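You operate a simulated robot arm through the tools that you are given. There is no shell and no other tool. Be economical: measure what you need, move in short steps, check, and stop when the job is done.

Carry out the task below with a simulated two-armed robot. There is one attempt and no reset: what you move stays moved.

JOB
Pick up the core from the top of the end table with one hand, pass it to the other hand and put it on the bed of the coater.
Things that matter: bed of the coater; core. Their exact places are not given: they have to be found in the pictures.

It is judged by the outcome, as a careful person would: the job done as asked, and still so three seconds after it is handed in. It fails if anything else is knocked over, pushed out of place, dropped, spilled or broken.

ROBOT AND FRAMES
Two 7-joint arms with two-finger parallel grippers on one trunk, on a base that drives. Base frame: it is fixed to the floor where the robot stands at the start and does not move with it; the origin is under the middle of the robot, x ahead of it, y to its left, z up; the surface under the hand at the start is at about z = 840. Lengths are in mm, angles in rad, forces in N, time in s.
The left shoulder is at the start at [50, 168, 1082], the right one opposite. With the tool pointing down near the work surface each hand reaches from about 220 to 660 mm from the robot's upright axis, wherever it stands, measured 20 degrees to its own side. Places, roughly: bed of the coater (17x13 cm) [-1920, 4320, 920]. Payload 1.57 kg a hand.
Tool frame (each hand has its own): the origin (TCP) lies between the finger pads and is the grasp point; the fingertips stand 30 mm ahead of it; z points along the fingers, y is the line along which they close. The gripper opens to 80 mm. The fingers are 17 mm wide and 12 mm thick; the gripper's body (40 by 82 mm) begins 80 mm behind the TCP.
Orientation is told as [roll, pitch, yaw] about the base's x, y, z axes, in that order, counted from this pose: with the fingers straight down and closing along the base's y, the tool's x points along the base's -x, its y along +y and its z along -z.

CONTROLS
- The arms move only by the tool drive_tool. It takes "left_moves", "right_moves" or both (then of equal length, played together; a hand with none holds still); each is a list of rows, each a list of 7 numbers: the turn, a rotation vector about the base's x, y, z in units of 6 degrees (1.0 is 6 degrees), then the shift along the base's x, y, z in units of 20 mm (1.0 is 20 mm), then the opening, from 0 (shut) to 1 (fully open). In form: [[ax, ay, az, tx, ty, tz, fingers], ...]. A call has 1 to 8 rows; each row shifts and turns the commanded pose from where the row before left it. A call with a number of a shift or a turn outside -1 to 1 is refused whole. A row lasts 0.2 s, in which the tool goes at most 50 mm and 0.15 rad; a call with a longer step from one row to the next is refused whole, and so is a gripper value outside its range. A pose out of reach is approached as far as the arm can. The call stops where the force on the tool passes 40 N (or 10 N more than at its start, if that is more) or the arm is blocked; 0.2 s more then pass. Each finger travels about 45 mm/s and halts on what it meets, pressing with about 38 N; the grip force reading is that of the motor and also rises with nothing between the fingers. The clock runs only during rows and for 0.2 s after the last one: add rows that do not move to give the fingers time. It gives the time, the measured TCP pose, the force on the tool (base axes), the opening and the grip force at its end, in the units of the frame above (readings bear some noise), with the torque about the TCP (base axes, N m) and any sound that the robot's microphone picked up.
- Cameras (640 x 400 px; columns grow to the right, rows downward): "scene" is now at [129.6, 18.1, 1302]; the picture's right is [0.18, -0.98, 0.00], its down [-0.48, -0.09, -0.87] and it looks along [0.86, 0.16, -0.49] (base axes); focal length 259 px, centre (320, 200). "left" rides on the left gripper at [72, 7, -122] in its tool frame; the picture's right is [-0.09, 1.00, 0.00], its down [-0.84, -0.08, -0.54] and it looks along [-0.54, -0.05, 0.84] (tool axes); focal length 238 px, centre (320, 200). "right" rides on the right gripper at [72, -7, -122] in its tool frame; the picture's right is [0.09, 1.00, 0.00], its down [-0.84, 0.08, -0.54] and it looks along [-0.54, 0.05, 0.84] (tool axes); focal length 238 px, centre (320, 200).
- camera(camera): a new picture of that camera. It takes no simulated time.
- lift_body(by): slides the trunk up (or, below 0, down) by that many mm; the arms and the scene camera ride with it, the base frame stays. It gives what a move gives, with no picture.
- drive_base(legs): drives the robot by 1 to 6 legs, each [ahead, left, turn to the left] in mm, mm and rad, along the robot's own axes; the way and the turn of a leg run together, so that a leg with both is an arc; at most 1500 mm and 3.142 rad a leg. The arms and the cameras ride along, it lands a little off, and it stops where it bumps. It gives what a move gives.
- aim_head(pan, tilt): turns the head with the scene camera to pan (to the left, within 1.396 rad either way) and tilt (down, from -0.506 to 1.204), counted from straight ahead of the robot. It gives what a move gives.
- locate(camera, pixels): for up to 12 pixels [column, row] of the newest picture of that camera ("zoom" is the newest enlarged one), the place [x, y, z] in the base frame of the surface seen there, good to about 3 mm. It takes no simulated time.
- zoom(camera, box): a new picture of the part [left, top, right, bottom] of that camera's present view, enlarged. It takes no simulated time.
- sign_off(): hands the job in; it is judged then, once.

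Keep the steps short. Do not move on a guess: measure, check each grasp and each placing, and mend mistakes. In all there are 80 turns and 78 pictures (those below and enlarged ones count). Leave the grippers open and the arms clear of the work at the hand-in unless told otherwise, and finish with a single line.

The tools are called as name(argument=value, ...) on one line, values as JSON. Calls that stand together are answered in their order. drive_tool: Moves the arms, as the interface text tells. Its arguments: {"type":"object","properties":{"left_moves":{"type":"array","items":{"type":"array","items":{"type":"number"}}},"right_moves":{"type":"array","items":{"type":"array","items":{"type":"number"}}}},"required":[]} The other tools are called the same way: lift_body (by) slides the trunk up or down; drive_base (legs) drives the base; aim_head (pan, tilt) turns the head that bears the scene camera; camera (camera) takes a picture; locate (camera, pixels) gives the place of the surface under pixels of a picture; zoom (camera, box) takes an enlarged picture of a part of a camera's view; sign_off () hands the job in.

At the start:

```text
clock: 0.0
left_tool_pos: [395.5, 327.1, 1171.6]
left_orientation: [-0.001, 0.001, 0.0]
left_force: [0.3, -0.5, 0.0]
left_ft_torque: [0.04, 0.01, -0.01]
left_finger_gap: 79.8
left_gripper_force: 0.1
right_tool_pos: [403.6, -69.2, 1164.8]
right_orientation: [0.002, -0.002, 0.0]
right_force: [-0.4, -0.6, 0.1]
right_ft_torque: [0.0, -0.01, 0.04]
right_finger_gap: 80.3
right_gripper_force: 0.0
trunk travel left (down, up): [-250.0, 193.0]
robot x, y, heading: [-1.2, -2.8, 0.002]
head pan, tilt: [0.185, 0.508]
```

scene: 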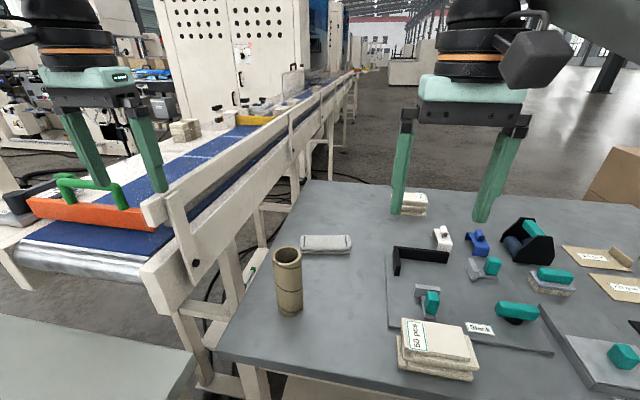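
right: 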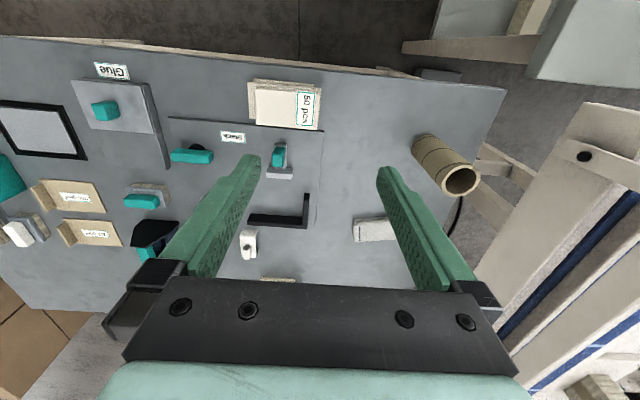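
left: 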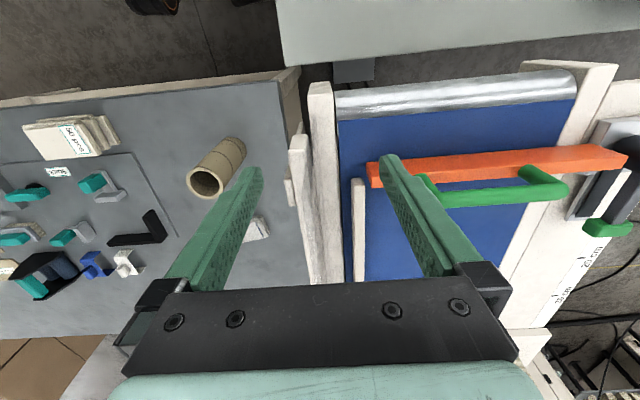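

I see a brown tube (the likely core) standing on the grey table at about scene (288,280). I'll measure it and zoom in.

zoom(camera="scene", box=[220, 220, 380, 340])

locate(camera="scene", pixels=[[275, 255], [300, 255], [287, 247], [287, 264], [289, 285], [289, 312], [270, 310], [320, 290], [325, 243], [250, 320], [230, 350], [350, 300]])

locate(camera="right", pixels=[[442, 181], [478, 181], [460, 166], [460, 194], [425, 137], [440, 155]])

```text
3.33 times, centred on (300, 280) of scene
```

zoom: 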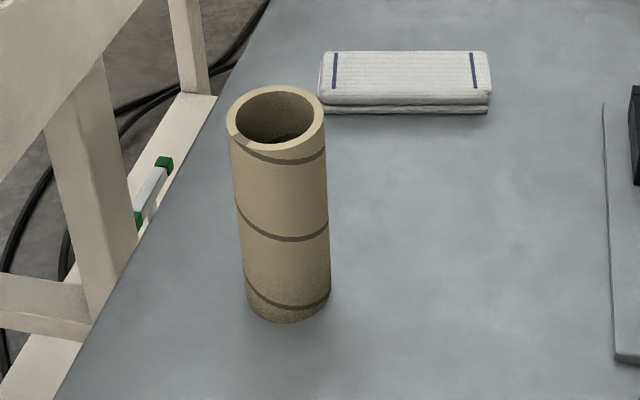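

```text
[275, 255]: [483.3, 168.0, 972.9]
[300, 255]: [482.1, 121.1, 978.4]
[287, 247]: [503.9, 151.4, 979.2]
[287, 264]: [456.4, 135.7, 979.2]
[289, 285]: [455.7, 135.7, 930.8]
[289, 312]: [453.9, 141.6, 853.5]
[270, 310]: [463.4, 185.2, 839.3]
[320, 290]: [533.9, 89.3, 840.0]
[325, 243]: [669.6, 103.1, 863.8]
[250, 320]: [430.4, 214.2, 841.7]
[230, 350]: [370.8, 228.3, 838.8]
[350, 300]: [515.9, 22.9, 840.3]
```

```text
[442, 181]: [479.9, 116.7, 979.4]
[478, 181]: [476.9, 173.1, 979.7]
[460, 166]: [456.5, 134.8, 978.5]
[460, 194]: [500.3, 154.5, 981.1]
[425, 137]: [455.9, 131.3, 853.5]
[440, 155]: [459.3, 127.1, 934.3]
```

The core is a tube about 51 mm across and 140 mm tall, standing at about (480,144) with its top at z 979. Before choosing a grasp, I'll look toward the coater.

aim_head(pan=1.39, tilt=0.2)

camera(camera="scene")

```text
clock: 1.4
left_tool_pos: [395.4, 325.9, 1171.6]
left_orientation: [-0.002, -0.001, 0.0]
left_force: [1.0, 0.3, 0.2]
left_ft_torque: [0.05, 0.02, -0.03]
left_finger_gap: 80.1
left_gripper_force: 0.1
right_tool_pos: [405.6, -69.2, 1166.4]
right_orientation: [0.0, 0.0, -0.002]
right_force: [0.1, -0.3, -0.2]
right_ft_torque: [-0.06, 0.01, -0.01]
right_finger_gap: 80.1
right_gripper_force: 0.1
trunk travel left (down, up): [-250.0, 193.0]
robot x, y, heading: [2.4, -1.2, -0.002]
head pan, tilt: [1.389, 0.201]
```

```text
73 pictures are left
```

scene: 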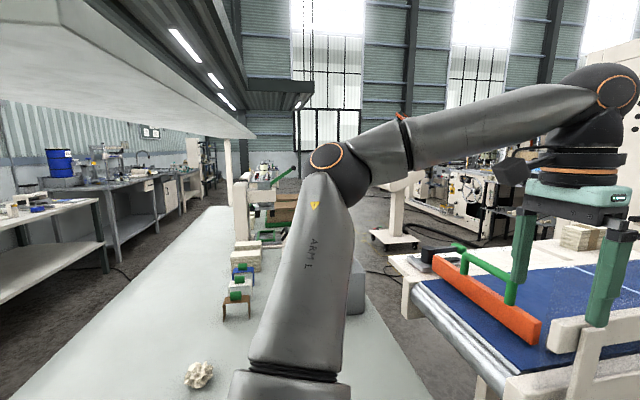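

zoom(camera="scene", box=[0, 120, 220, 258])

locate(camera="scene", pixels=[[143, 172], [110, 160], [60, 180], [90, 176], [130, 182], [20, 215], [60, 200], [130, 270], [160, 250], [225, 280], [200, 370], [180, 210]])

```text
2.90 times, centred on (110, 189) of scene
```

zoom: 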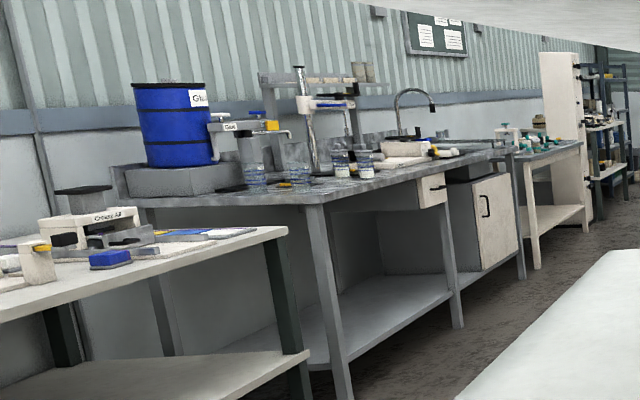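

```text
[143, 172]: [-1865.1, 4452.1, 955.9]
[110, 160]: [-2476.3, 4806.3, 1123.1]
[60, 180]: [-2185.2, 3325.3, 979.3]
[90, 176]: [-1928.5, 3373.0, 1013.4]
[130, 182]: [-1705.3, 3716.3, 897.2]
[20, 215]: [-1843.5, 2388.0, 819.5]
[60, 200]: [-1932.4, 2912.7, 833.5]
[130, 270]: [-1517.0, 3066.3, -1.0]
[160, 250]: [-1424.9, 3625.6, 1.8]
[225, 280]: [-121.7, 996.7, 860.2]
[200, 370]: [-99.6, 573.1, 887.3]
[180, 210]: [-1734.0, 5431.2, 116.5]
```

zoom(camera="scene", box=[112, 150, 176, 190])

```text
10.00 times, centred on (144, 170) of scene
```

zoom: 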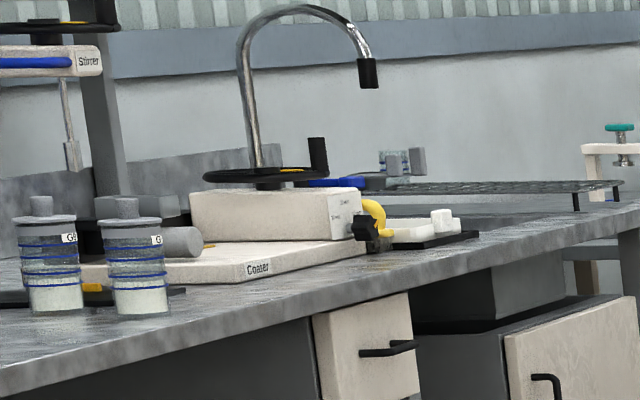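

The coater sits on the bench by the wall: a flat plate with a white housing and two beakers in front of it. The left hand will take the core low from the side and the right hand will take it from above, so the final placing is top-down. Now I'll tilt the left hand forward and move it toward y=144, high above the table.

drive_tool(left_moves=[[0, -1, 0, 0, -1, 0, 1], [0, -1, 0, 0, -1, 0, 1], [0, -1, 0, 0, -1, 0, 1], [0, -1, 0, 0, -1, 0, 1], [0, -1, 0, 0, -1, 0, 1], [0, -1, 0, 0, -1, 0, 1], [0, -1, 0, 0, -1, 0, 1], [0, -1, 0, 0, -1, 0, 1]])

aim_head(pan=0.1, tilt=0.7)

camera(camera="scene")

```text
clock: 2.2
left_tool_pos: [395.3, 283.5, 1169.8]
left_orientation: [0.019, -0.297, 0.017]
left_force: [-3.3, 18.0, 1.2]
left_ft_torque: [-0.34, 0.22, -0.04]
left_finger_gap: 80.3
left_gripper_force: 0.0
right_tool_pos: [405.6, -67.8, 1166.3]
right_orientation: [-0.001, -0.002, 0.0]
right_force: [0.7, -1.2, 0.5]
right_ft_torque: [0.06, 0.01, -0.01]
right_finger_gap: 80.3
right_gripper_force: 0.1
trunk travel left (down, up): [-250.0, 193.0]
robot x, y, heading: [1.3, 1.7, 0.001]
head pan, tilt: [1.389, 0.201]
stopped in row 4 (left hand): the force on the tool passed its limit at 50 N (the readings are from after the stop); the commanded pose is now the measured one
```

```text
clock: 3.7
left_tool_pos: [395.8, 283.0, 1169.6]
left_orientation: [0.013, -0.3, 0.015]
left_force: [-4.7, 23.6, -1.9]
left_ft_torque: [-0.57, -0.1, -0.01]
left_finger_gap: 80.2
left_gripper_force: 0.2
right_tool_pos: [404.6, -66.4, 1166.2]
right_orientation: [-0.003, -0.001, 0.001]
right_force: [-0.8, 0.1, -0.2]
right_ft_torque: [0.01, -0.05, 0.01]
right_finger_gap: 80.3
right_gripper_force: 0.0
trunk travel left (down, up): [-250.0, 193.0]
robot x, y, heading: [-3.3, -1.1, 0.002]
head pan, tilt: [0.099, 0.7]
```

```text
70 pictures are left
```

scene: 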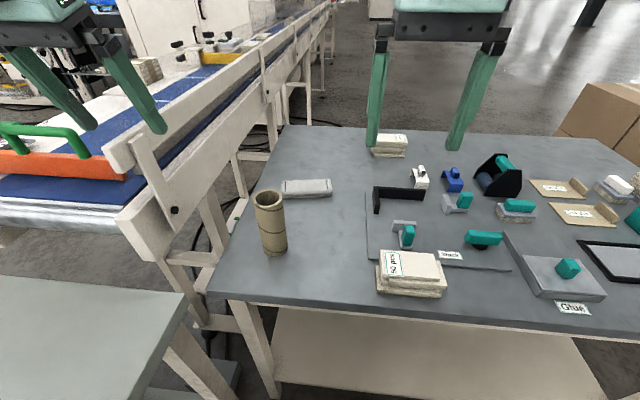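

The left hand met about 20 N along +y with nothing visible at its fingers. I'll back it off to the left and see whether the force clears.

drive_tool(left_moves=[[0, 0, 0, 0, 1, 0, 1], [0, 0, 0, 0, 1, 0, 1]])

aim_head(pan=0.5, tilt=0.0)

camera(camera="scene")

```text
clock: 4.3
left_tool_pos: [397.0, 319.1, 1170.8]
left_orientation: [0.013, -0.303, 0.008]
left_force: [0.0, 0.7, 0.3]
left_ft_torque: [0.0, 0.01, 0.0]
left_finger_gap: 79.6
left_gripper_force: 0.0
right_tool_pos: [405.5, -68.3, 1166.0]
right_orientation: [0.001, 0.0, 0.001]
right_force: [-0.4, 0.3, -0.2]
right_ft_torque: [0.03, 0.02, 0.01]
right_finger_gap: 80.1
right_gripper_force: 0.0
trunk travel left (down, up): [-250.0, 193.0]
robot x, y, heading: [-0.8, 0.3, 0.002]
head pan, tilt: [0.099, 0.7]
```

```text
clock: 5.3
left_tool_pos: [396.1, 318.6, 1170.5]
left_orientation: [0.014, -0.3, 0.011]
left_force: [0.0, -0.3, 0.0]
left_ft_torque: [0.0, 0.02, 0.06]
left_finger_gap: 80.1
left_gripper_force: 0.0
right_tool_pos: [404.7, -67.7, 1166.3]
right_orientation: [0.002, 0.0, 0.0]
right_force: [-1.0, 0.0, 0.4]
right_ft_torque: [0.01, 0.0, 0.01]
right_finger_gap: 80.1
right_gripper_force: 0.1
trunk travel left (down, up): [-250.0, 193.0]
robot x, y, heading: [0.6, -2.9, -0.002]
head pan, tilt: [0.499, 0.0]
```

```text
69 pictures are left
```

scene: 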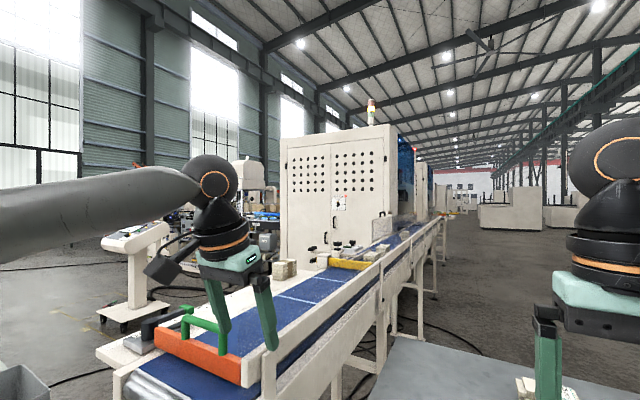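

The force cleared. It may be the wrist camera meeting the forearm. I'll test the sideways shift alone, without more tilt.

drive_tool(left_moves=[[0, 1, 0, 0, -1, 0, 1], [0, 1, 0, 0, -1, 0, 1], [0, 1, 0, 0, -1, 0, 1], [0, 0, 0, 0, -1, 0, 1], [0, 0, 0, 0, -1, 0, 1]])

camera(camera="left")

```text
clock: 6.1
left_tool_pos: [396.9, 283.9, 1168.3]
left_orientation: [0.035, -0.041, 0.034]
left_force: [-1.1, 19.6, -2.4]
left_ft_torque: [-0.55, 0.26, -0.16]
left_finger_gap: 80.0
left_gripper_force: 0.1
right_tool_pos: [404.9, -66.3, 1165.9]
right_orientation: [0.0, -0.002, 0.002]
right_force: [-0.8, -0.9, -0.3]
right_ft_torque: [0.04, 0.02, 0.02]
right_finger_gap: 79.8
right_gripper_force: 0.1
trunk travel left (down, up): [-250.0, 193.0]
robot x, y, heading: [1.6, -0.2, 0.001]
head pan, tilt: [0.499, 0.0]
stopped in row 3 (left hand): the force on the tool passed its limit at 50 N (the readings are from after the stop); the commanded pose is now the measured one
```

```text
68 pictures are left
```

left: 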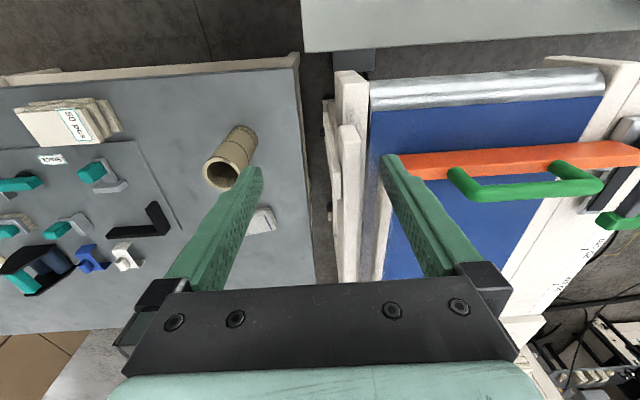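

The hand stops at the same y (283) whatever the tilt. The force and torque suggest contact near the finger at y≈240, about 28 mm above the TCP. I'll look closely at that spot.

aim_head(pan=0.5, tilt=0.5)

zoom(camera="scene", box=[160, 0, 480, 200])

```text
clock: 7.0
left_tool_pos: [396.6, 283.4, 1169.0]
left_orientation: [0.031, -0.044, 0.029]
left_force: [-3.2, 26.4, -7.1]
left_ft_torque: [-0.76, -0.14, -0.16]
left_finger_gap: 79.9
left_gripper_force: 0.4
right_tool_pos: [404.7, -64.0, 1166.4]
right_orientation: [-0.003, -0.002, 0.002]
right_force: [0.3, -1.3, -0.2]
right_ft_torque: [-0.01, -0.01, 0.0]
right_finger_gap: 79.9
right_gripper_force: 0.0
trunk travel left (down, up): [-250.0, 193.0]
robot x, y, heading: [2.9, -2.7, 0.008]
head pan, tilt: [0.499, 0.499]
```

```text
2.00 times, centred on (320, 100) of scene
```

zoom: 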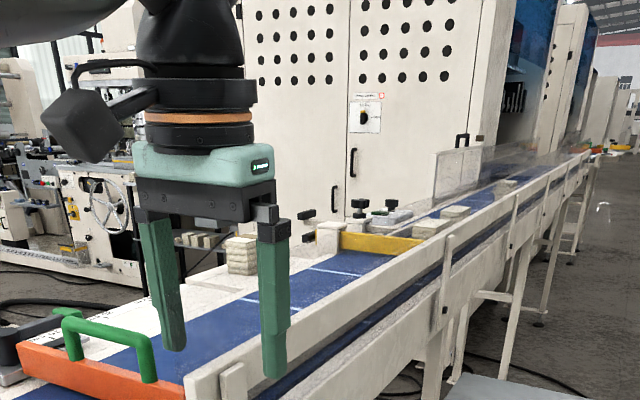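

Nothing is visible there, and the base heading drifted slightly, so the contact is real. I'll back off, then check with locate for a clear pane between here and the core.

drive_tool(left_moves=[[0, 0, 0, 0, 1, 0, 1], [0, 0, 0, 0, 1, 0, 1]])

camera(camera="scene")

locate(camera="scene", pixels=[[295, 180], [310, 160], [300, 130], [310, 100], [320, 60], [340, 100], [400, 100], [450, 100], [350, 200], [400, 200], [380, 20], [310, 20]])

```text
clock: 7.6
left_tool_pos: [397.4, 315.3, 1171.1]
left_orientation: [0.03, -0.047, 0.024]
left_force: [0.4, 0.0, 0.7]
left_ft_torque: [-0.02, -0.02, 0.0]
left_finger_gap: 79.9
left_gripper_force: 0.0
right_tool_pos: [405.2, -69.1, 1165.2]
right_orientation: [0.0, -0.001, 0.002]
right_force: [-1.6, -0.2, 0.6]
right_ft_torque: [0.0, -0.01, -0.02]
right_finger_gap: 79.8
right_gripper_force: 0.0
trunk travel left (down, up): [-250.0, 193.0]
robot x, y, heading: [-0.7, 3.1, 0.004]
head pan, tilt: [0.499, 0.499]
```

```text
66 pictures are left
```

scene: 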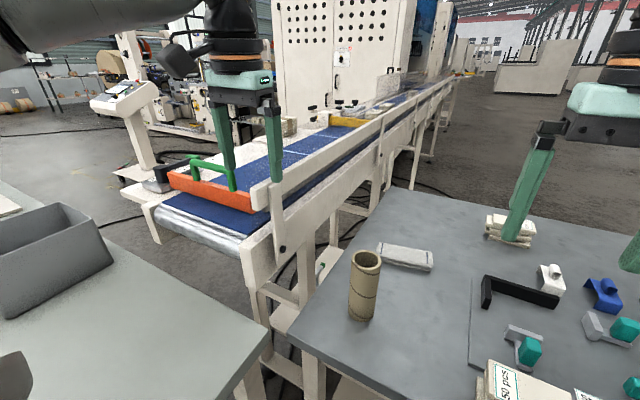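

```text
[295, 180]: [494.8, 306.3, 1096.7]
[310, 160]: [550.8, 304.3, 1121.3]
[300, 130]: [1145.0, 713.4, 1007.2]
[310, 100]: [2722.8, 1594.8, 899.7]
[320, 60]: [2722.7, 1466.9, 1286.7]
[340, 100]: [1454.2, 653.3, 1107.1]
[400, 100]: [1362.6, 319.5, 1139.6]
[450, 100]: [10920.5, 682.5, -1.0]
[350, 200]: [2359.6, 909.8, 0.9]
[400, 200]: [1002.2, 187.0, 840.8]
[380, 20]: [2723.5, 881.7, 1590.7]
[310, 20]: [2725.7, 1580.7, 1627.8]
```

The conveyor rail here is tall (z≈1100–1120 near y 305). I'll measure the rail end next to the fingers.

locate(camera="scene", pixels=[[253, 190], [262, 215], [268, 185], [275, 205], [285, 185], [283, 245], [262, 270], [320, 155], [380, 120], [240, 190], [277, 180], [245, 240]])

zoom(camera="scene", box=[200, 120, 360, 260])

camera(camera="left")

locate(camera="left", pixels=[[350, 180], [350, 250], [340, 120], [230, 200], [300, 200], [300, 100], [370, 200], [330, 180]])

```text
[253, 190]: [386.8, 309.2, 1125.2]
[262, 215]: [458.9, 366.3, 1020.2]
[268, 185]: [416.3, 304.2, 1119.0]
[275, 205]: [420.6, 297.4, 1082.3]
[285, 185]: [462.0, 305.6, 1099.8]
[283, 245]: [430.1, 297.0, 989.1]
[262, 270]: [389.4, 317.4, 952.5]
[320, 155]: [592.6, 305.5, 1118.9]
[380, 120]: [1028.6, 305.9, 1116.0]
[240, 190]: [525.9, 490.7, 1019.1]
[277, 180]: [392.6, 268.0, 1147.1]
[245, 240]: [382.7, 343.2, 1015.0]
```

```text
2.86 times, centred on (280, 190) of scene
```

zoom: 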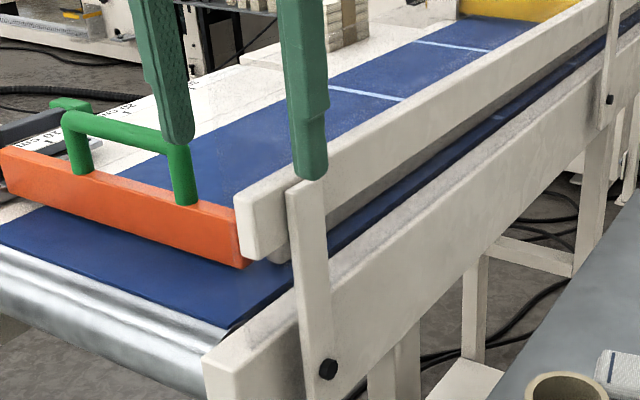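

```text
64 pictures are left
```

left: 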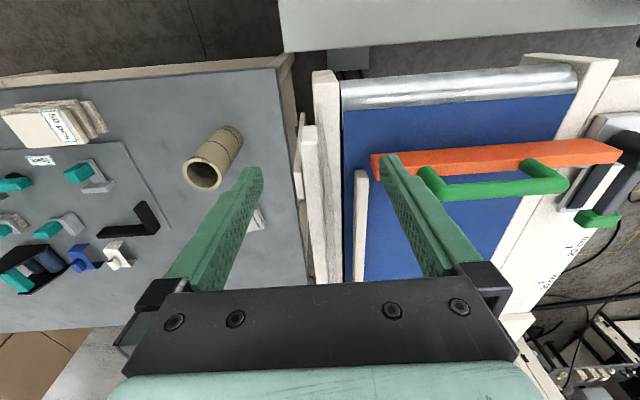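

```text
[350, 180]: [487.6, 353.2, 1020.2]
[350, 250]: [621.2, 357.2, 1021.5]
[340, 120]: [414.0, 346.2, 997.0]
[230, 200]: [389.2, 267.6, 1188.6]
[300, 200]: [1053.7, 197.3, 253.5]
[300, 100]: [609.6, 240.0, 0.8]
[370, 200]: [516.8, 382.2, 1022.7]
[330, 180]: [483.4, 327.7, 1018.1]
```

The +y fingertip was meeting the conveyor's upper rail, which runs at y≈305–325 with its top about level with the tips; the torque lever of ~28 mm fits a fingertip contact. I'll raise the hand 80 mm first, then cross.

drive_tool(left_moves=[[0, 0, 0, 0, 0, 1, 1], [0, 0, 0, 0, 0, 1, 1], [0, 0, 0, 0, 0, 1, 1], [0, 0, 0, 0, 0, 1, 1], [0, 0, 0, 0, -1, 0, 1], [0, 0, 0, 0, -1, 0, 1], [0, 0, 0, 0, -1, 0, 1], [0, 0, 0, 0, -1, 0, 1]])

drive_tool(left_moves=[[0, -1, 0, 0, -1, 0, 1], [0, -1, 0, 0, -1, 0, 1], [0, -1, 0, 0, -1, 0, 1], [0, -1, 0, 0, -1, 0, 1], [0, -1, 0, 0, -0.5, 0, 1], [0, -1, 0, 0, 0, 0, 1], [0, -1, 0, 0, 0, 0, 1], [0, -1, 0, 0, 0, 0, 1]])

```text
clock: 9.4
left_tool_pos: [388.7, 243.6, 1233.5]
left_orientation: [0.027, -0.048, 0.028]
left_force: [-0.6, 0.3, -0.8]
left_ft_torque: [0.0, 0.03, -0.01]
left_finger_gap: 80.0
left_gripper_force: 0.0
left hand out of reach, approached as far as the arm can: row 5, 6, 7, 8
right_tool_pos: [406.1, -67.4, 1166.8]
right_orientation: [0.0, 0.001, 0.0]
right_force: [0.0, -0.1, -0.3]
right_ft_torque: [0.03, 0.01, -0.01]
right_finger_gap: 80.0
right_gripper_force: 0.1
trunk travel left (down, up): [-250.0, 193.0]
robot x, y, heading: [-1.0, 1.4, 0.006]
head pan, tilt: [0.499, 0.499]
```

```text
clock: 11.2
left_tool_pos: [388.3, 154.3, 1235.1]
left_orientation: [-0.002, -0.885, 0.041]
left_force: [-0.1, -0.2, -0.3]
left_ft_torque: [0.05, -0.01, 0.04]
left_finger_gap: 80.2
left_gripper_force: 0.0
right_tool_pos: [404.7, -67.6, 1165.0]
right_orientation: [-0.001, -0.001, 0.002]
right_force: [-0.4, -0.4, 0.4]
right_ft_torque: [0.01, 0.01, -0.01]
right_finger_gap: 79.9
right_gripper_force: 0.1
trunk travel left (down, up): [-250.0, 193.0]
robot x, y, heading: [0.0, -0.8, 0.003]
head pan, tilt: [0.499, 0.499]
```

The hand is clear and tilted 51°. Next I'll descend with a bit more tilt to the pre-grasp point behind the core.

drive_tool(left_moves=[[0, -1, 0, 0, -0.5, -1, 1], [0, -0.6, -0.4, 0, 0, -1, 1], [0, 0, 0, 0, 0, -1, 1], [0, 0, 0, 0, 0, -1, 1], [0, 0, 0, 0, 0, -1, 1], [0, 0, 0, 0, 0, -1, 1], [0, 0, 0, 0, 0, -1, 1], [0, 0, 0, 0, 0, -1, 1]])

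drive_tool(left_moves=[[0, 0, 0, 0, 0, -1, 1], [0, 0, 0, 0, 0, -1, 1], [0, 0, 0, 0, 0, -1, 1], [0, 0, 0, 0, 0, -1, 1], [0, 0, 0, 0, 0, -1, 1]])

camera(camera="scene")

camera(camera="left")

```text
clock: 13.0
left_tool_pos: [398.9, 135.7, 1079.8]
left_orientation: [-0.011, -1.05, 0.009]
left_force: [-0.6, 0.3, -0.2]
left_ft_torque: [0.0, 0.02, 0.02]
left_finger_gap: 80.2
left_gripper_force: 0.0
left hand out of reach, approached as far as the arm can: row 7, 8
right_tool_pos: [405.8, -68.2, 1166.6]
right_orientation: [-0.001, 0.0, 0.002]
right_force: [-0.4, -0.3, -0.1]
right_ft_torque: [0.02, 0.01, 0.0]
right_finger_gap: 80.0
right_gripper_force: 0.2
trunk travel left (down, up): [-250.0, 193.0]
robot x, y, heading: [-1.2, -1.1, 0.005]
head pan, tilt: [0.499, 0.499]
```

```text
clock: 14.2
left_tool_pos: [420.9, 124.8, 986.3]
left_orientation: [-0.013, -1.048, 0.009]
left_force: [0.9, -0.7, -0.3]
left_ft_torque: [-0.02, 0.02, 0.0]
left_finger_gap: 80.0
left_gripper_force: 0.1
left hand out of reach, approached as far as the arm can: row 1, 2, 3, 4
right_tool_pos: [406.3, -66.8, 1167.8]
right_orientation: [0.001, 0.0, 0.002]
right_force: [-0.4, -0.3, 0.1]
right_ft_torque: [-0.01, -0.01, -0.01]
right_finger_gap: 80.2
right_gripper_force: 0.0
trunk travel left (down, up): [-250.0, 193.0]
robot x, y, heading: [2.3, 3.1, 0.003]
head pan, tilt: [0.499, 0.499]
```

```text
63 pictures are left
```

scene: 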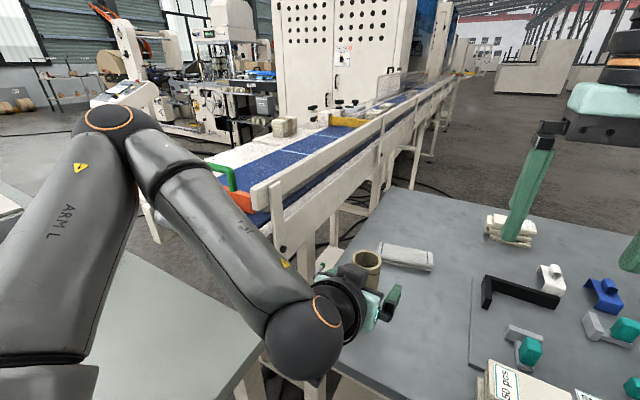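

```text
62 pictures are left
```

left: 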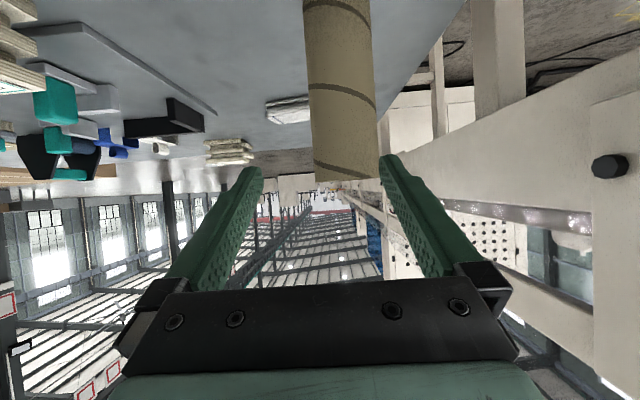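

The left arm is near its inner reach limit. Backing the base about 150 mm should help, so I'll check what stands behind on both sides first.

aim_head(pan=-1.39, tilt=0.5)

camera(camera="scene")

locate(camera="scene", pixels=[[600, 200], [600, 380], [500, 300], [400, 350], [300, 300], [630, 100]])

aim_head(pan=1.39, tilt=0.5)

camera(camera="scene")

locate(camera="scene", pixels=[[20, 200], [20, 380], [120, 250], [40, 330], [100, 350], [300, 150]])

```text
clock: 16.1
left_tool_pos: [420.9, 123.2, 987.1]
left_orientation: [-0.011, -1.049, 0.008]
left_force: [0.4, 1.0, 0.1]
left_ft_torque: [-0.01, -0.01, 0.0]
left_finger_gap: 80.0
left_gripper_force: 0.0
right_tool_pos: [405.8, -67.5, 1166.6]
right_orientation: [0.0, 0.0, 0.001]
right_force: [0.3, 1.0, -0.3]
right_ft_torque: [-0.02, -0.01, 0.0]
right_finger_gap: 80.1
right_gripper_force: 0.1
trunk travel left (down, up): [-250.0, 193.0]
robot x, y, heading: [2.4, -2.7, 0.003]
head pan, tilt: [-1.389, 0.499]
```

```text
61 pictures are left
```

scene: 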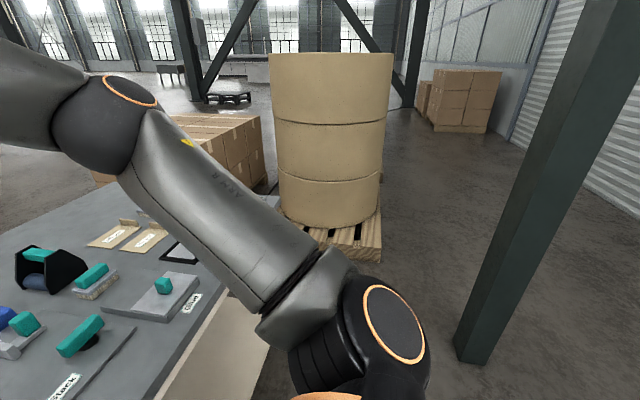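

```text
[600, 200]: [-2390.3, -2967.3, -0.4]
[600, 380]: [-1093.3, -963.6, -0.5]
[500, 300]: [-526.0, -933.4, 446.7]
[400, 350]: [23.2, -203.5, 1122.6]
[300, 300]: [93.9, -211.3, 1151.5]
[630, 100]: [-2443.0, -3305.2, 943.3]
```

```text
clock: 18.5
left_tool_pos: [420.7, 123.3, 986.3]
left_orientation: [-0.011, -1.048, 0.009]
left_force: [0.3, 0.4, 0.0]
left_ft_torque: [-0.03, 0.02, 0.0]
left_finger_gap: 80.0
left_gripper_force: 0.0
right_tool_pos: [406.2, -67.0, 1165.9]
right_orientation: [0.001, 0.0, 0.003]
right_force: [-0.2, 1.2, -0.1]
right_ft_torque: [0.02, -0.02, -0.01]
right_finger_gap: 80.0
right_gripper_force: 0.1
trunk travel left (down, up): [-250.0, 193.0]
robot x, y, heading: [-3.4, 0.2, 0.005]
head pan, tilt: [1.389, 0.499]
```

```text
60 pictures are left
```

scene: 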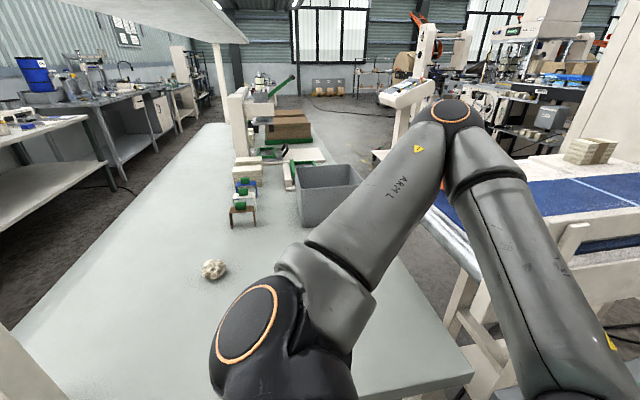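

```text
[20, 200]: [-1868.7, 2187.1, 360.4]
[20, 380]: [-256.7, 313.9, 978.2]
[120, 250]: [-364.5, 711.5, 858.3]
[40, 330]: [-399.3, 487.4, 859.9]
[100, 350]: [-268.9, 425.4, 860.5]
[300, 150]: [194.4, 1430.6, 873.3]
```

Rear clearance by the left post is tight, so I won't drive. Raising the trunk takes the shoulder farther from the work and relaxes the folded arm. I'll raise it 190 mm; the hand rises clear of the core with it.

lift_body(by=190)

aim_head(pan=0.3, tilt=0.8)

camera(camera="scene")

```text
clock: 20.6
left_tool_pos: [420.8, 124.8, 1176.6]
left_orientation: [-0.01, -1.048, 0.008]
left_force: [-1.2, 0.4, 0.4]
left_ft_torque: [0.0, -0.01, -0.01]
left_finger_gap: 80.2
left_gripper_force: 0.2
right_tool_pos: [406.0, -67.4, 1356.2]
right_orientation: [0.001, 0.0, 0.004]
right_force: [0.1, -0.1, -0.3]
right_ft_torque: [0.01, 0.01, 0.0]
right_finger_gap: 80.0
right_gripper_force: 0.1
trunk travel left (down, up): [-440.0, 3.0]
robot x, y, heading: [2.4, 1.9, 0.007]
head pan, tilt: [1.389, 0.499]
```

```text
clock: 21.9
left_tool_pos: [422.1, 124.1, 1177.8]
left_orientation: [-0.01, -1.048, 0.008]
left_force: [0.1, -0.4, -0.3]
left_ft_torque: [-0.02, -0.02, 0.02]
left_finger_gap: 80.1
left_gripper_force: 0.0
right_tool_pos: [405.1, -66.6, 1356.6]
right_orientation: [-0.001, -0.001, 0.002]
right_force: [0.3, -0.4, 0.0]
right_ft_torque: [-0.03, -0.01, 0.01]
right_finger_gap: 80.1
right_gripper_force: 0.0
trunk travel left (down, up): [-440.0, 3.0]
robot x, y, heading: [-1.4, 1.6, 0.003]
head pan, tilt: [0.3, 0.799]
```

```text
59 pictures are left
```

scene: 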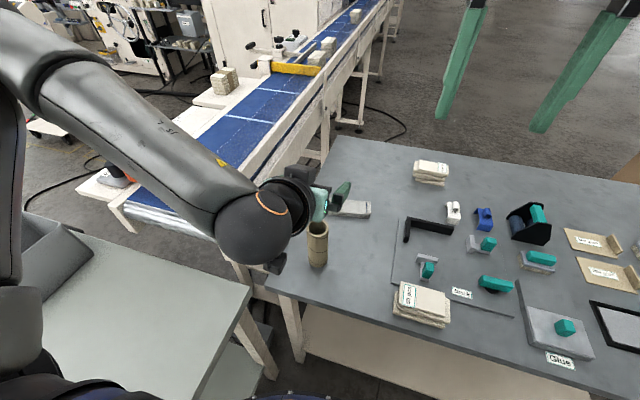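

Next I'll center on y=144, pull back to x≈402, and descend behind the core to z≈957.

drive_tool(left_moves=[[0, 0, 0, -1, 1, 0, 1], [0, 0, 0, 0, 0, -1, 1], [0, 0, 0, 0, 0, -1, 1], [0, 0, 0, 0, 0, -1, 1], [0, 0, 0, 0, 0, -1, 1], [0, 0, 0, 0, 0, -1, 1], [0, 0, 0, 0, 0, -1, 1], [0, 0, 0, 0, 0, -1, 1]])

drive_tool(left_moves=[[0, 0, 0, 0, 0, -1, 1], [0, 0, 0, 0, 0, -1, 1], [0, 0, 0, 0, 0, -1, 1], [0, 0, 0, 0, 0, -1, 1]])

camera(camera="left")

camera(camera="scene")

```text
clock: 23.7
left_tool_pos: [429.4, 170.3, 1068.3]
left_orientation: [-0.014, -1.047, 0.008]
left_force: [0.0, -0.2, 0.3]
left_ft_torque: [0.01, -0.01, 0.01]
left_finger_gap: 80.2
left_gripper_force: 0.1
left hand out of reach, approached as far as the arm can: row 1, 4, 5, 6, 7, 8
right_tool_pos: [405.3, -68.3, 1357.0]
right_orientation: [-0.001, -0.001, 0.001]
right_force: [-0.5, -1.1, 0.0]
right_ft_torque: [0.0, 0.02, 0.01]
right_finger_gap: 80.0
right_gripper_force: 0.2
trunk travel left (down, up): [-440.0, 3.0]
robot x, y, heading: [-0.3, -1.4, 0.006]
head pan, tilt: [0.3, 0.799]
```

```text
clock: 24.7
left_tool_pos: [435.1, 208.6, 1028.9]
left_orientation: [-0.013, -1.048, 0.009]
left_force: [0.3, -0.4, -0.2]
left_ft_torque: [0.01, 0.02, -0.03]
left_finger_gap: 79.9
left_gripper_force: 0.0
left hand out of reach, approached as far as the arm can: row 1, 2, 3, 4
right_tool_pos: [406.2, -66.7, 1356.0]
right_orientation: [0.001, 0.0, 0.001]
right_force: [-0.8, -0.1, -0.1]
right_ft_torque: [0.01, 0.01, -0.02]
right_finger_gap: 80.2
right_gripper_force: 0.0
trunk travel left (down, up): [-440.0, 3.0]
robot x, y, heading: [-2.1, -1.4, 0.004]
head pan, tilt: [0.3, 0.799]
```

```text
58 pictures are left
```

left: 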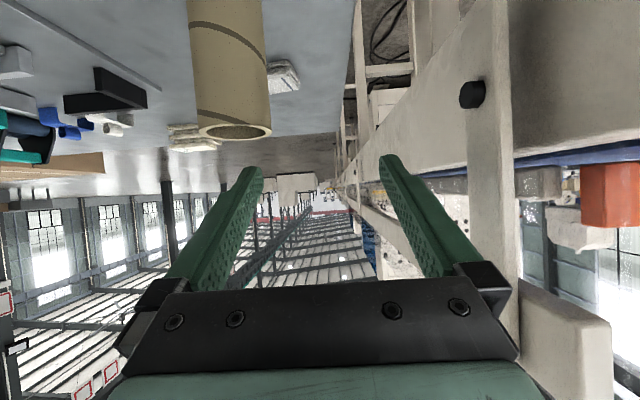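

```text
57 pictures are left
```

scene: 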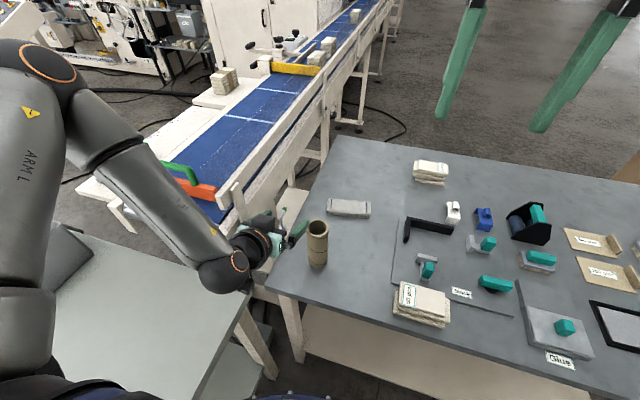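

This tilt can't be reached low down; the arm is pushed out toward the conveyor. New plan: the left hand picks from above at the core's top end and turns the core horizontal in the air, and the right hand takes the opposite end. First I'll go up and back to tool-down.

drive_tool(left_moves=[[0, 0, 0, 0, 0, 1, 1], [0, 1, 0, 0, 0, 1, 1], [0, 1, 0, 0, 0, 1, 1], [0, 1, 0, 0, 0, 1, 1], [0, 1, 0, 0, 0, 1, 1], [0, 1, 0, 0, 0, 1, 1], [0, 1, 0, 0, 0, 1, 1], [0, 1, 0, 0, -1, 0, 1]])

lift_body(by=-100)

```text
clock: 26.5
left_tool_pos: [438.2, 188.4, 1168.9]
left_orientation: [-0.003, -0.314, 0.002]
left_force: [-0.1, -0.1, 0.2]
left_ft_torque: [-0.02, -0.01, 0.02]
left_finger_gap: 79.9
left_gripper_force: 0.0
right_tool_pos: [406.1, -68.5, 1356.1]
right_orientation: [0.002, 0.0, 0.001]
right_force: [-0.2, -1.2, 0.5]
right_ft_torque: [0.0, 0.04, 0.02]
right_finger_gap: 80.1
right_gripper_force: 0.1
trunk travel left (down, up): [-440.0, 3.0]
robot x, y, heading: [2.4, 3.8, 0.005]
head pan, tilt: [0.3, 0.799]
```

```text
clock: 27.9
left_tool_pos: [437.1, 188.7, 1069.4]
left_orientation: [-0.007, -0.315, 0.004]
left_force: [0.5, 0.2, -0.5]
left_ft_torque: [0.03, 0.02, 0.01]
left_finger_gap: 80.1
left_gripper_force: 0.1
right_tool_pos: [405.0, -67.1, 1256.1]
right_orientation: [0.0, 0.002, 0.003]
right_force: [0.4, -0.7, 0.5]
right_ft_torque: [-0.02, 0.01, 0.01]
right_finger_gap: 80.1
right_gripper_force: 0.0
trunk travel left (down, up): [-340.0, 103.0]
robot x, y, heading: [0.0, 0.8, 0.001]
head pan, tilt: [0.3, 0.799]
```

Now I'll straighten the tool fully and center it over the core at (480,144), well above its top at 979.

drive_tool(left_moves=[[0, 1, 0, 0.7, -0.75, 0, 1], [0, 1, 0, 0.7, -0.75, 0, 1], [0, 1, 0, 0.7, -0.75, 0, 1], [0, 0, 0, 0, 0, 0, 1]])

camera(camera="left")

locate(camera="scene", pixels=[[318, 228], [308, 224], [328, 224], [318, 220], [318, 245]])

```text
clock: 28.9
left_tool_pos: [470.1, 158.9, 1067.4]
left_orientation: [-0.006, -0.001, 0.005]
left_force: [-0.1, -0.2, 0.0]
left_ft_torque: [-0.01, -0.03, -0.01]
left_finger_gap: 79.9
left_gripper_force: 0.0
left hand out of reach, approached as far as the arm can: row 3
right_tool_pos: [405.1, -67.6, 1256.6]
right_orientation: [-0.002, 0.001, 0.001]
right_force: [0.5, 1.1, 0.4]
right_ft_torque: [0.0, 0.02, 0.0]
right_finger_gap: 79.9
right_gripper_force: 0.0
trunk travel left (down, up): [-340.0, 103.0]
robot x, y, heading: [0.6, -2.5, -0.001]
head pan, tilt: [0.3, 0.799]
```

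```text
56 pictures are left
```

left: 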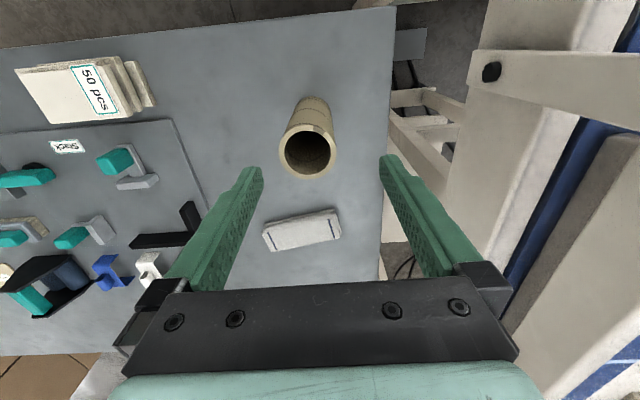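

```text
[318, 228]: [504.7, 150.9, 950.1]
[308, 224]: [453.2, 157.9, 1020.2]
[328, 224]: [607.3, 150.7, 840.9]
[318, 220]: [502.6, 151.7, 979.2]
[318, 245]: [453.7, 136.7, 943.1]
```

I'll measure the rim precisely from this left view, then nudge toward center.

locate(camera="left", pixels=[[282, 150], [335, 150], [308, 127], [308, 177], [290, 135], [327, 170]])

drive_tool(left_moves=[[0, 0, 0, 0.5, -0.75, -0.5, 1], [0, 0, 0, 0, 0, -0.5, 1]])

```text
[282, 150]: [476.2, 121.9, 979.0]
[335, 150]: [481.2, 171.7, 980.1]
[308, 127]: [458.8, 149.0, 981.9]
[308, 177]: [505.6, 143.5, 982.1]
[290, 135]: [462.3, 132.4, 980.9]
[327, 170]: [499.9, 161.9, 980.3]
```

```text
clock: 29.5
left_tool_pos: [466.7, 157.7, 1046.5]
left_orientation: [-0.005, -0.004, 0.005]
left_force: [-0.9, 0.0, 0.5]
left_ft_torque: [-0.02, 0.01, -0.02]
left_finger_gap: 79.9
left_gripper_force: 0.1
left hand out of reach, approached as far as the arm can: row 1
right_tool_pos: [404.7, -67.9, 1257.1]
right_orientation: [0.0, 0.0, 0.002]
right_force: [-0.8, -0.2, -0.7]
right_ft_torque: [0.03, -0.01, -0.02]
right_finger_gap: 79.8
right_gripper_force: 0.1
trunk travel left (down, up): [-340.0, 103.0]
robot x, y, heading: [-0.5, 3.3, 0.002]
head pan, tilt: [0.3, 0.799]
```

The left arm resists going further inward at this trunk height. I'll raise the hand 80 mm and put the trunk back near its start height, then retry.

drive_tool(left_moves=[[0, 0, 0, -0.5, 0.5, 1, 1], [0, 0, 0, -0.5, 0.5, 1, 1], [0, 0, 0, 0, 0, 1, 1], [0, 0, 0, 0, 0, 1, 1]])

lift_body(by=-90)

drive_tool(left_moves=[[0, 0, 0, 0.5, -0.5, 0, 1], [0, 0, 0, 0.5, -0.5, 0, 1], [0, 0, 0, 0.5, -0.4, 0, 1], [0, 0, 0, 0, 0, 0, 1]])

```text
clock: 30.5
left_tool_pos: [446.8, 175.9, 1129.3]
left_orientation: [-0.003, -0.002, 0.004]
left_force: [-0.7, 0.1, 0.6]
left_ft_torque: [0.02, 0.01, -0.01]
left_finger_gap: 79.9
left_gripper_force: 0.1
right_tool_pos: [405.8, -67.7, 1256.2]
right_orientation: [0.001, 0.001, 0.002]
right_force: [1.0, 0.2, 0.6]
right_ft_torque: [0.06, 0.02, 0.0]
right_finger_gap: 80.1
right_gripper_force: 0.1
trunk travel left (down, up): [-340.0, 103.0]
robot x, y, heading: [-3.9, 3.9, 0.003]
head pan, tilt: [0.3, 0.799]
```

```text
clock: 31.7
left_tool_pos: [447.3, 176.3, 1038.1]
left_orientation: [-0.004, -0.001, 0.004]
left_force: [-0.9, -0.4, 0.0]
left_ft_torque: [0.0, 0.02, 0.02]
left_finger_gap: 80.1
left_gripper_force: 0.1
right_tool_pos: [405.5, -67.6, 1165.6]
right_orientation: [-0.001, 0.0, 0.001]
right_force: [-0.1, -1.0, -0.1]
right_ft_torque: [0.0, -0.01, 0.01]
right_finger_gap: 80.0
right_gripper_force: 0.0
trunk travel left (down, up): [-250.0, 193.0]
robot x, y, heading: [-0.9, -0.6, 0.002]
head pan, tilt: [0.3, 0.799]
```

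```text
clock: 32.7
left_tool_pos: [464.4, 165.6, 1039.0]
left_orientation: [-0.006, -0.001, 0.006]
left_force: [0.0, 0.3, 0.2]
left_ft_torque: [-0.05, -0.04, 0.0]
left_finger_gap: 79.7
left_gripper_force: 0.1
left hand out of reach, approached as far as the arm can: row 2, 3
right_tool_pos: [404.2, -67.9, 1165.9]
right_orientation: [0.0, -0.001, 0.002]
right_force: [0.4, 0.2, 0.0]
right_ft_torque: [0.01, -0.03, 0.02]
right_finger_gap: 80.1
right_gripper_force: 0.1
trunk travel left (down, up): [-250.0, 193.0]
robot x, y, heading: [0.2, 1.0, 0.003]
head pan, tilt: [0.3, 0.799]
```

The limit is likely the wrist twist. The core is round, so I can yaw the hand as the arm swings inward. I'll try −24° of yaw, then move to center.

drive_tool(left_moves=[[0, 0, -1, 0, 0, 0, 1], [0, 0, -1, 0, 0, 0, 1], [0, 0, -1, 0, 0, 0, 1], [0, 0, -1, 0, 0, 0, 1], [0, 0, 0, 0.5, -0.5, 0, 1], [0, 0, 0, 0.5, -0.5, 0, 1], [0, 0, 0, 0, 0, 0, 1]])

camera(camera="scene")

```text
clock: 34.3
left_tool_pos: [464.2, 164.8, 1038.5]
left_orientation: [-0.004, -0.001, -0.416]
left_force: [-0.2, -0.4, -0.9]
left_ft_torque: [-0.02, 0.0, 0.02]
left_finger_gap: 79.9
left_gripper_force: 0.1
left hand out of reach, approached as far as the arm can: row 5, 6
right_tool_pos: [404.2, -67.6, 1167.5]
right_orientation: [0.0, -0.001, 0.001]
right_force: [0.2, 0.4, 0.5]
right_ft_torque: [-0.01, 0.0, -0.02]
right_finger_gap: 80.0
right_gripper_force: 0.0
trunk travel left (down, up): [-250.0, 193.0]
robot x, y, heading: [3.1, 1.3, 0.002]
head pan, tilt: [0.3, 0.799]
```

```text
55 pictures are left
```

scene: 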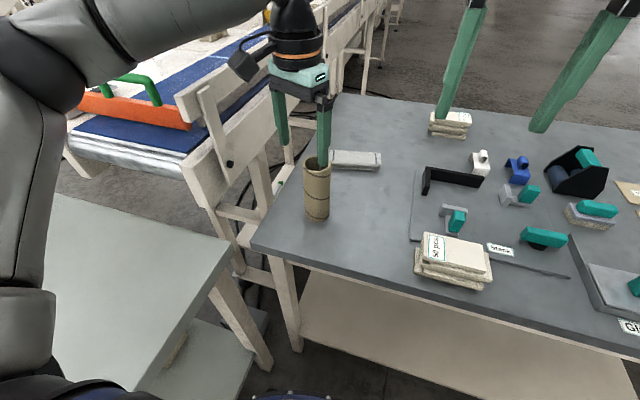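

The arm itself is at a joint limit. Shifting the base 80 mm to the right gives the left arm a comfortable place. The fingertips (1008) clear the core top (980).

drive_base(legs=[[0, -80, 0]])

drive_tool(left_moves=[[0, 0, 1, 0.2, 0.8, 0, 1], [0, 0, 1, 0.2, 0.8, 0, 1], [0, 0, 1, 0.2, 0.8, 0, 1], [0, 0, 1, 0.2, 0.6, 0, 1], [0, 0, 0, 0, 0, 0, 1]])

```text
clock: 35.7
left_tool_pos: [464.8, 85.7, 1038.4]
left_orientation: [-0.005, -0.001, -0.414]
left_force: [-0.1, 0.1, -0.5]
left_ft_torque: [0.0, 0.0, -0.01]
left_finger_gap: 80.2
left_gripper_force: 0.2
right_tool_pos: [406.0, -146.5, 1167.9]
right_orientation: [0.0, 0.0, 0.001]
right_force: [-0.2, -0.1, -0.9]
right_ft_torque: [0.03, 0.0, 0.03]
right_finger_gap: 80.1
right_gripper_force: 0.2
trunk travel left (down, up): [-250.0, 193.0]
robot x, y, heading: [0.9, -77.5, 0.003]
head pan, tilt: [0.3, 0.799]
```

```text
clock: 36.9
left_tool_pos: [480.1, 145.9, 1038.6]
left_orientation: [-0.004, -0.002, 0.007]
left_force: [-0.3, 0.3, -0.4]
left_ft_torque: [0.0, -0.01, -0.01]
left_finger_gap: 79.7
left_gripper_force: 0.0
right_tool_pos: [405.1, -147.1, 1166.3]
right_orientation: [-0.001, 0.0, 0.003]
right_force: [-0.1, 0.2, -0.3]
right_ft_torque: [-0.02, -0.02, -0.01]
right_finger_gap: 80.0
right_gripper_force: 0.0
trunk travel left (down, up): [-250.0, 193.0]
robot x, y, heading: [0.2, -79.4, 0.008]
head pan, tilt: [0.3, 0.799]
```

The hand is centered over the core. I'll descend to z≈962 so the fingers overlap the top 48 mm of the core.

drive_tool(left_moves=[[0, 0, 0, 0, 0, -0.95, 1], [0, 0, 0, 0, 0, -0.95, 1], [0, 0, 0, 0, 0, -0.95, 1], [0, 0, 0, 0, 0, -0.95, 1], [0, 0, 0, 0, 0, 0, 1]])

camera(camera="left")

```text
clock: 38.1
left_tool_pos: [480.6, 145.4, 962.6]
left_orientation: [-0.004, 0.0, 0.005]
left_force: [0.2, 0.8, -0.3]
left_ft_torque: [0.02, -0.01, 0.01]
left_finger_gap: 80.0
left_gripper_force: 0.0
right_tool_pos: [405.8, -146.5, 1165.8]
right_orientation: [-0.001, 0.0, 0.003]
right_force: [0.6, 0.4, 0.1]
right_ft_torque: [0.03, 0.05, -0.01]
right_finger_gap: 80.3
right_gripper_force: 0.1
trunk travel left (down, up): [-250.0, 193.0]
robot x, y, heading: [1.0, -83.0, 0.004]
head pan, tilt: [0.3, 0.799]
```

```text
54 pictures are left
```

left: 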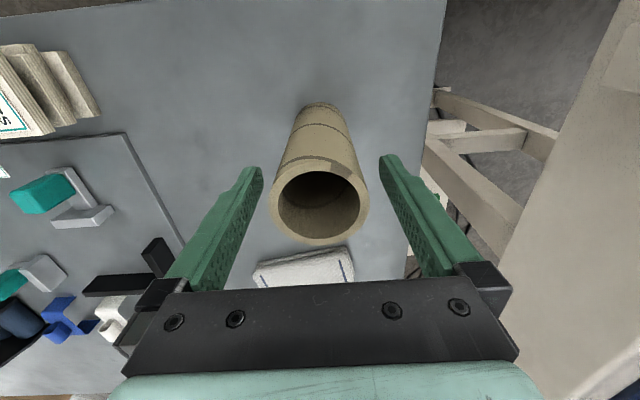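

The tube stands between the fingers. I'll close on it and then lift 20 mm to check.

drive_tool(left_moves=[[0, 0, 0, 0, 0, 0, 0.4], [0, 0, 0, 0, 0, 0, 0.2], [0, 0, 0, 0, 0, 0, 0.2], [0, 0, 0, 0, 0, 0, 0.0], [0, 0, 0, 0, 0, 0, 0.0], [0, 0, 0, 0, 0, 0, 0.0]])

drive_tool(left_moves=[[0, 0, 0, 0, 0, 0.5, 0.0], [0, 0, 0, 0, 0, 0.5, 0.0], [0, 0, 0, 0, 0, 1, 0.0], [0, 0, 0, 0, 0, 1, 0.0], [0, 0, 0, 0, 0, 1, 0.0], [0, 0, 0, 0, 0, 1, 0.0]])

camera(camera="scene")

```text
clock: 39.5
left_tool_pos: [480.6, 144.9, 961.9]
left_orientation: [-0.003, -0.001, 0.004]
left_force: [-0.9, 0.6, 0.8]
left_ft_torque: [0.01, -0.02, 0.0]
left_finger_gap: 53.2
left_gripper_force: 38.0
right_tool_pos: [404.5, -145.8, 1165.7]
right_orientation: [0.0, 0.0, 0.002]
right_force: [-0.2, -0.6, -0.3]
right_ft_torque: [0.01, 0.02, 0.03]
right_finger_gap: 80.2
right_gripper_force: 0.0
trunk travel left (down, up): [-250.0, 193.0]
robot x, y, heading: [3.5, -77.6, 0.002]
head pan, tilt: [0.3, 0.799]
```

```text
clock: 40.9
left_tool_pos: [480.9, 145.2, 1062.6]
left_orientation: [-0.004, -0.002, 0.005]
left_force: [0.0, -0.5, -1.1]
left_ft_torque: [0.01, -0.01, -0.02]
left_finger_gap: 53.0
left_gripper_force: 38.1
right_tool_pos: [404.9, -146.1, 1166.5]
right_orientation: [-0.001, 0.0, 0.002]
right_force: [0.2, 0.1, -0.1]
right_ft_torque: [0.02, 0.03, 0.01]
right_finger_gap: 79.9
right_gripper_force: 0.1
trunk travel left (down, up): [-250.0, 193.0]
robot x, y, heading: [-0.6, -80.7, 0.003]
head pan, tilt: [0.3, 0.799]
```

```text
53 pictures are left
```

scene: 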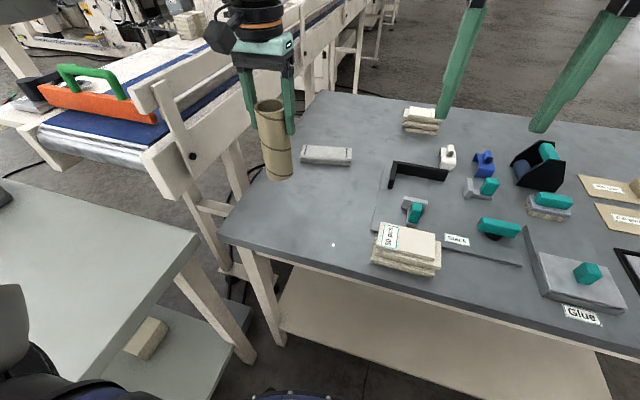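

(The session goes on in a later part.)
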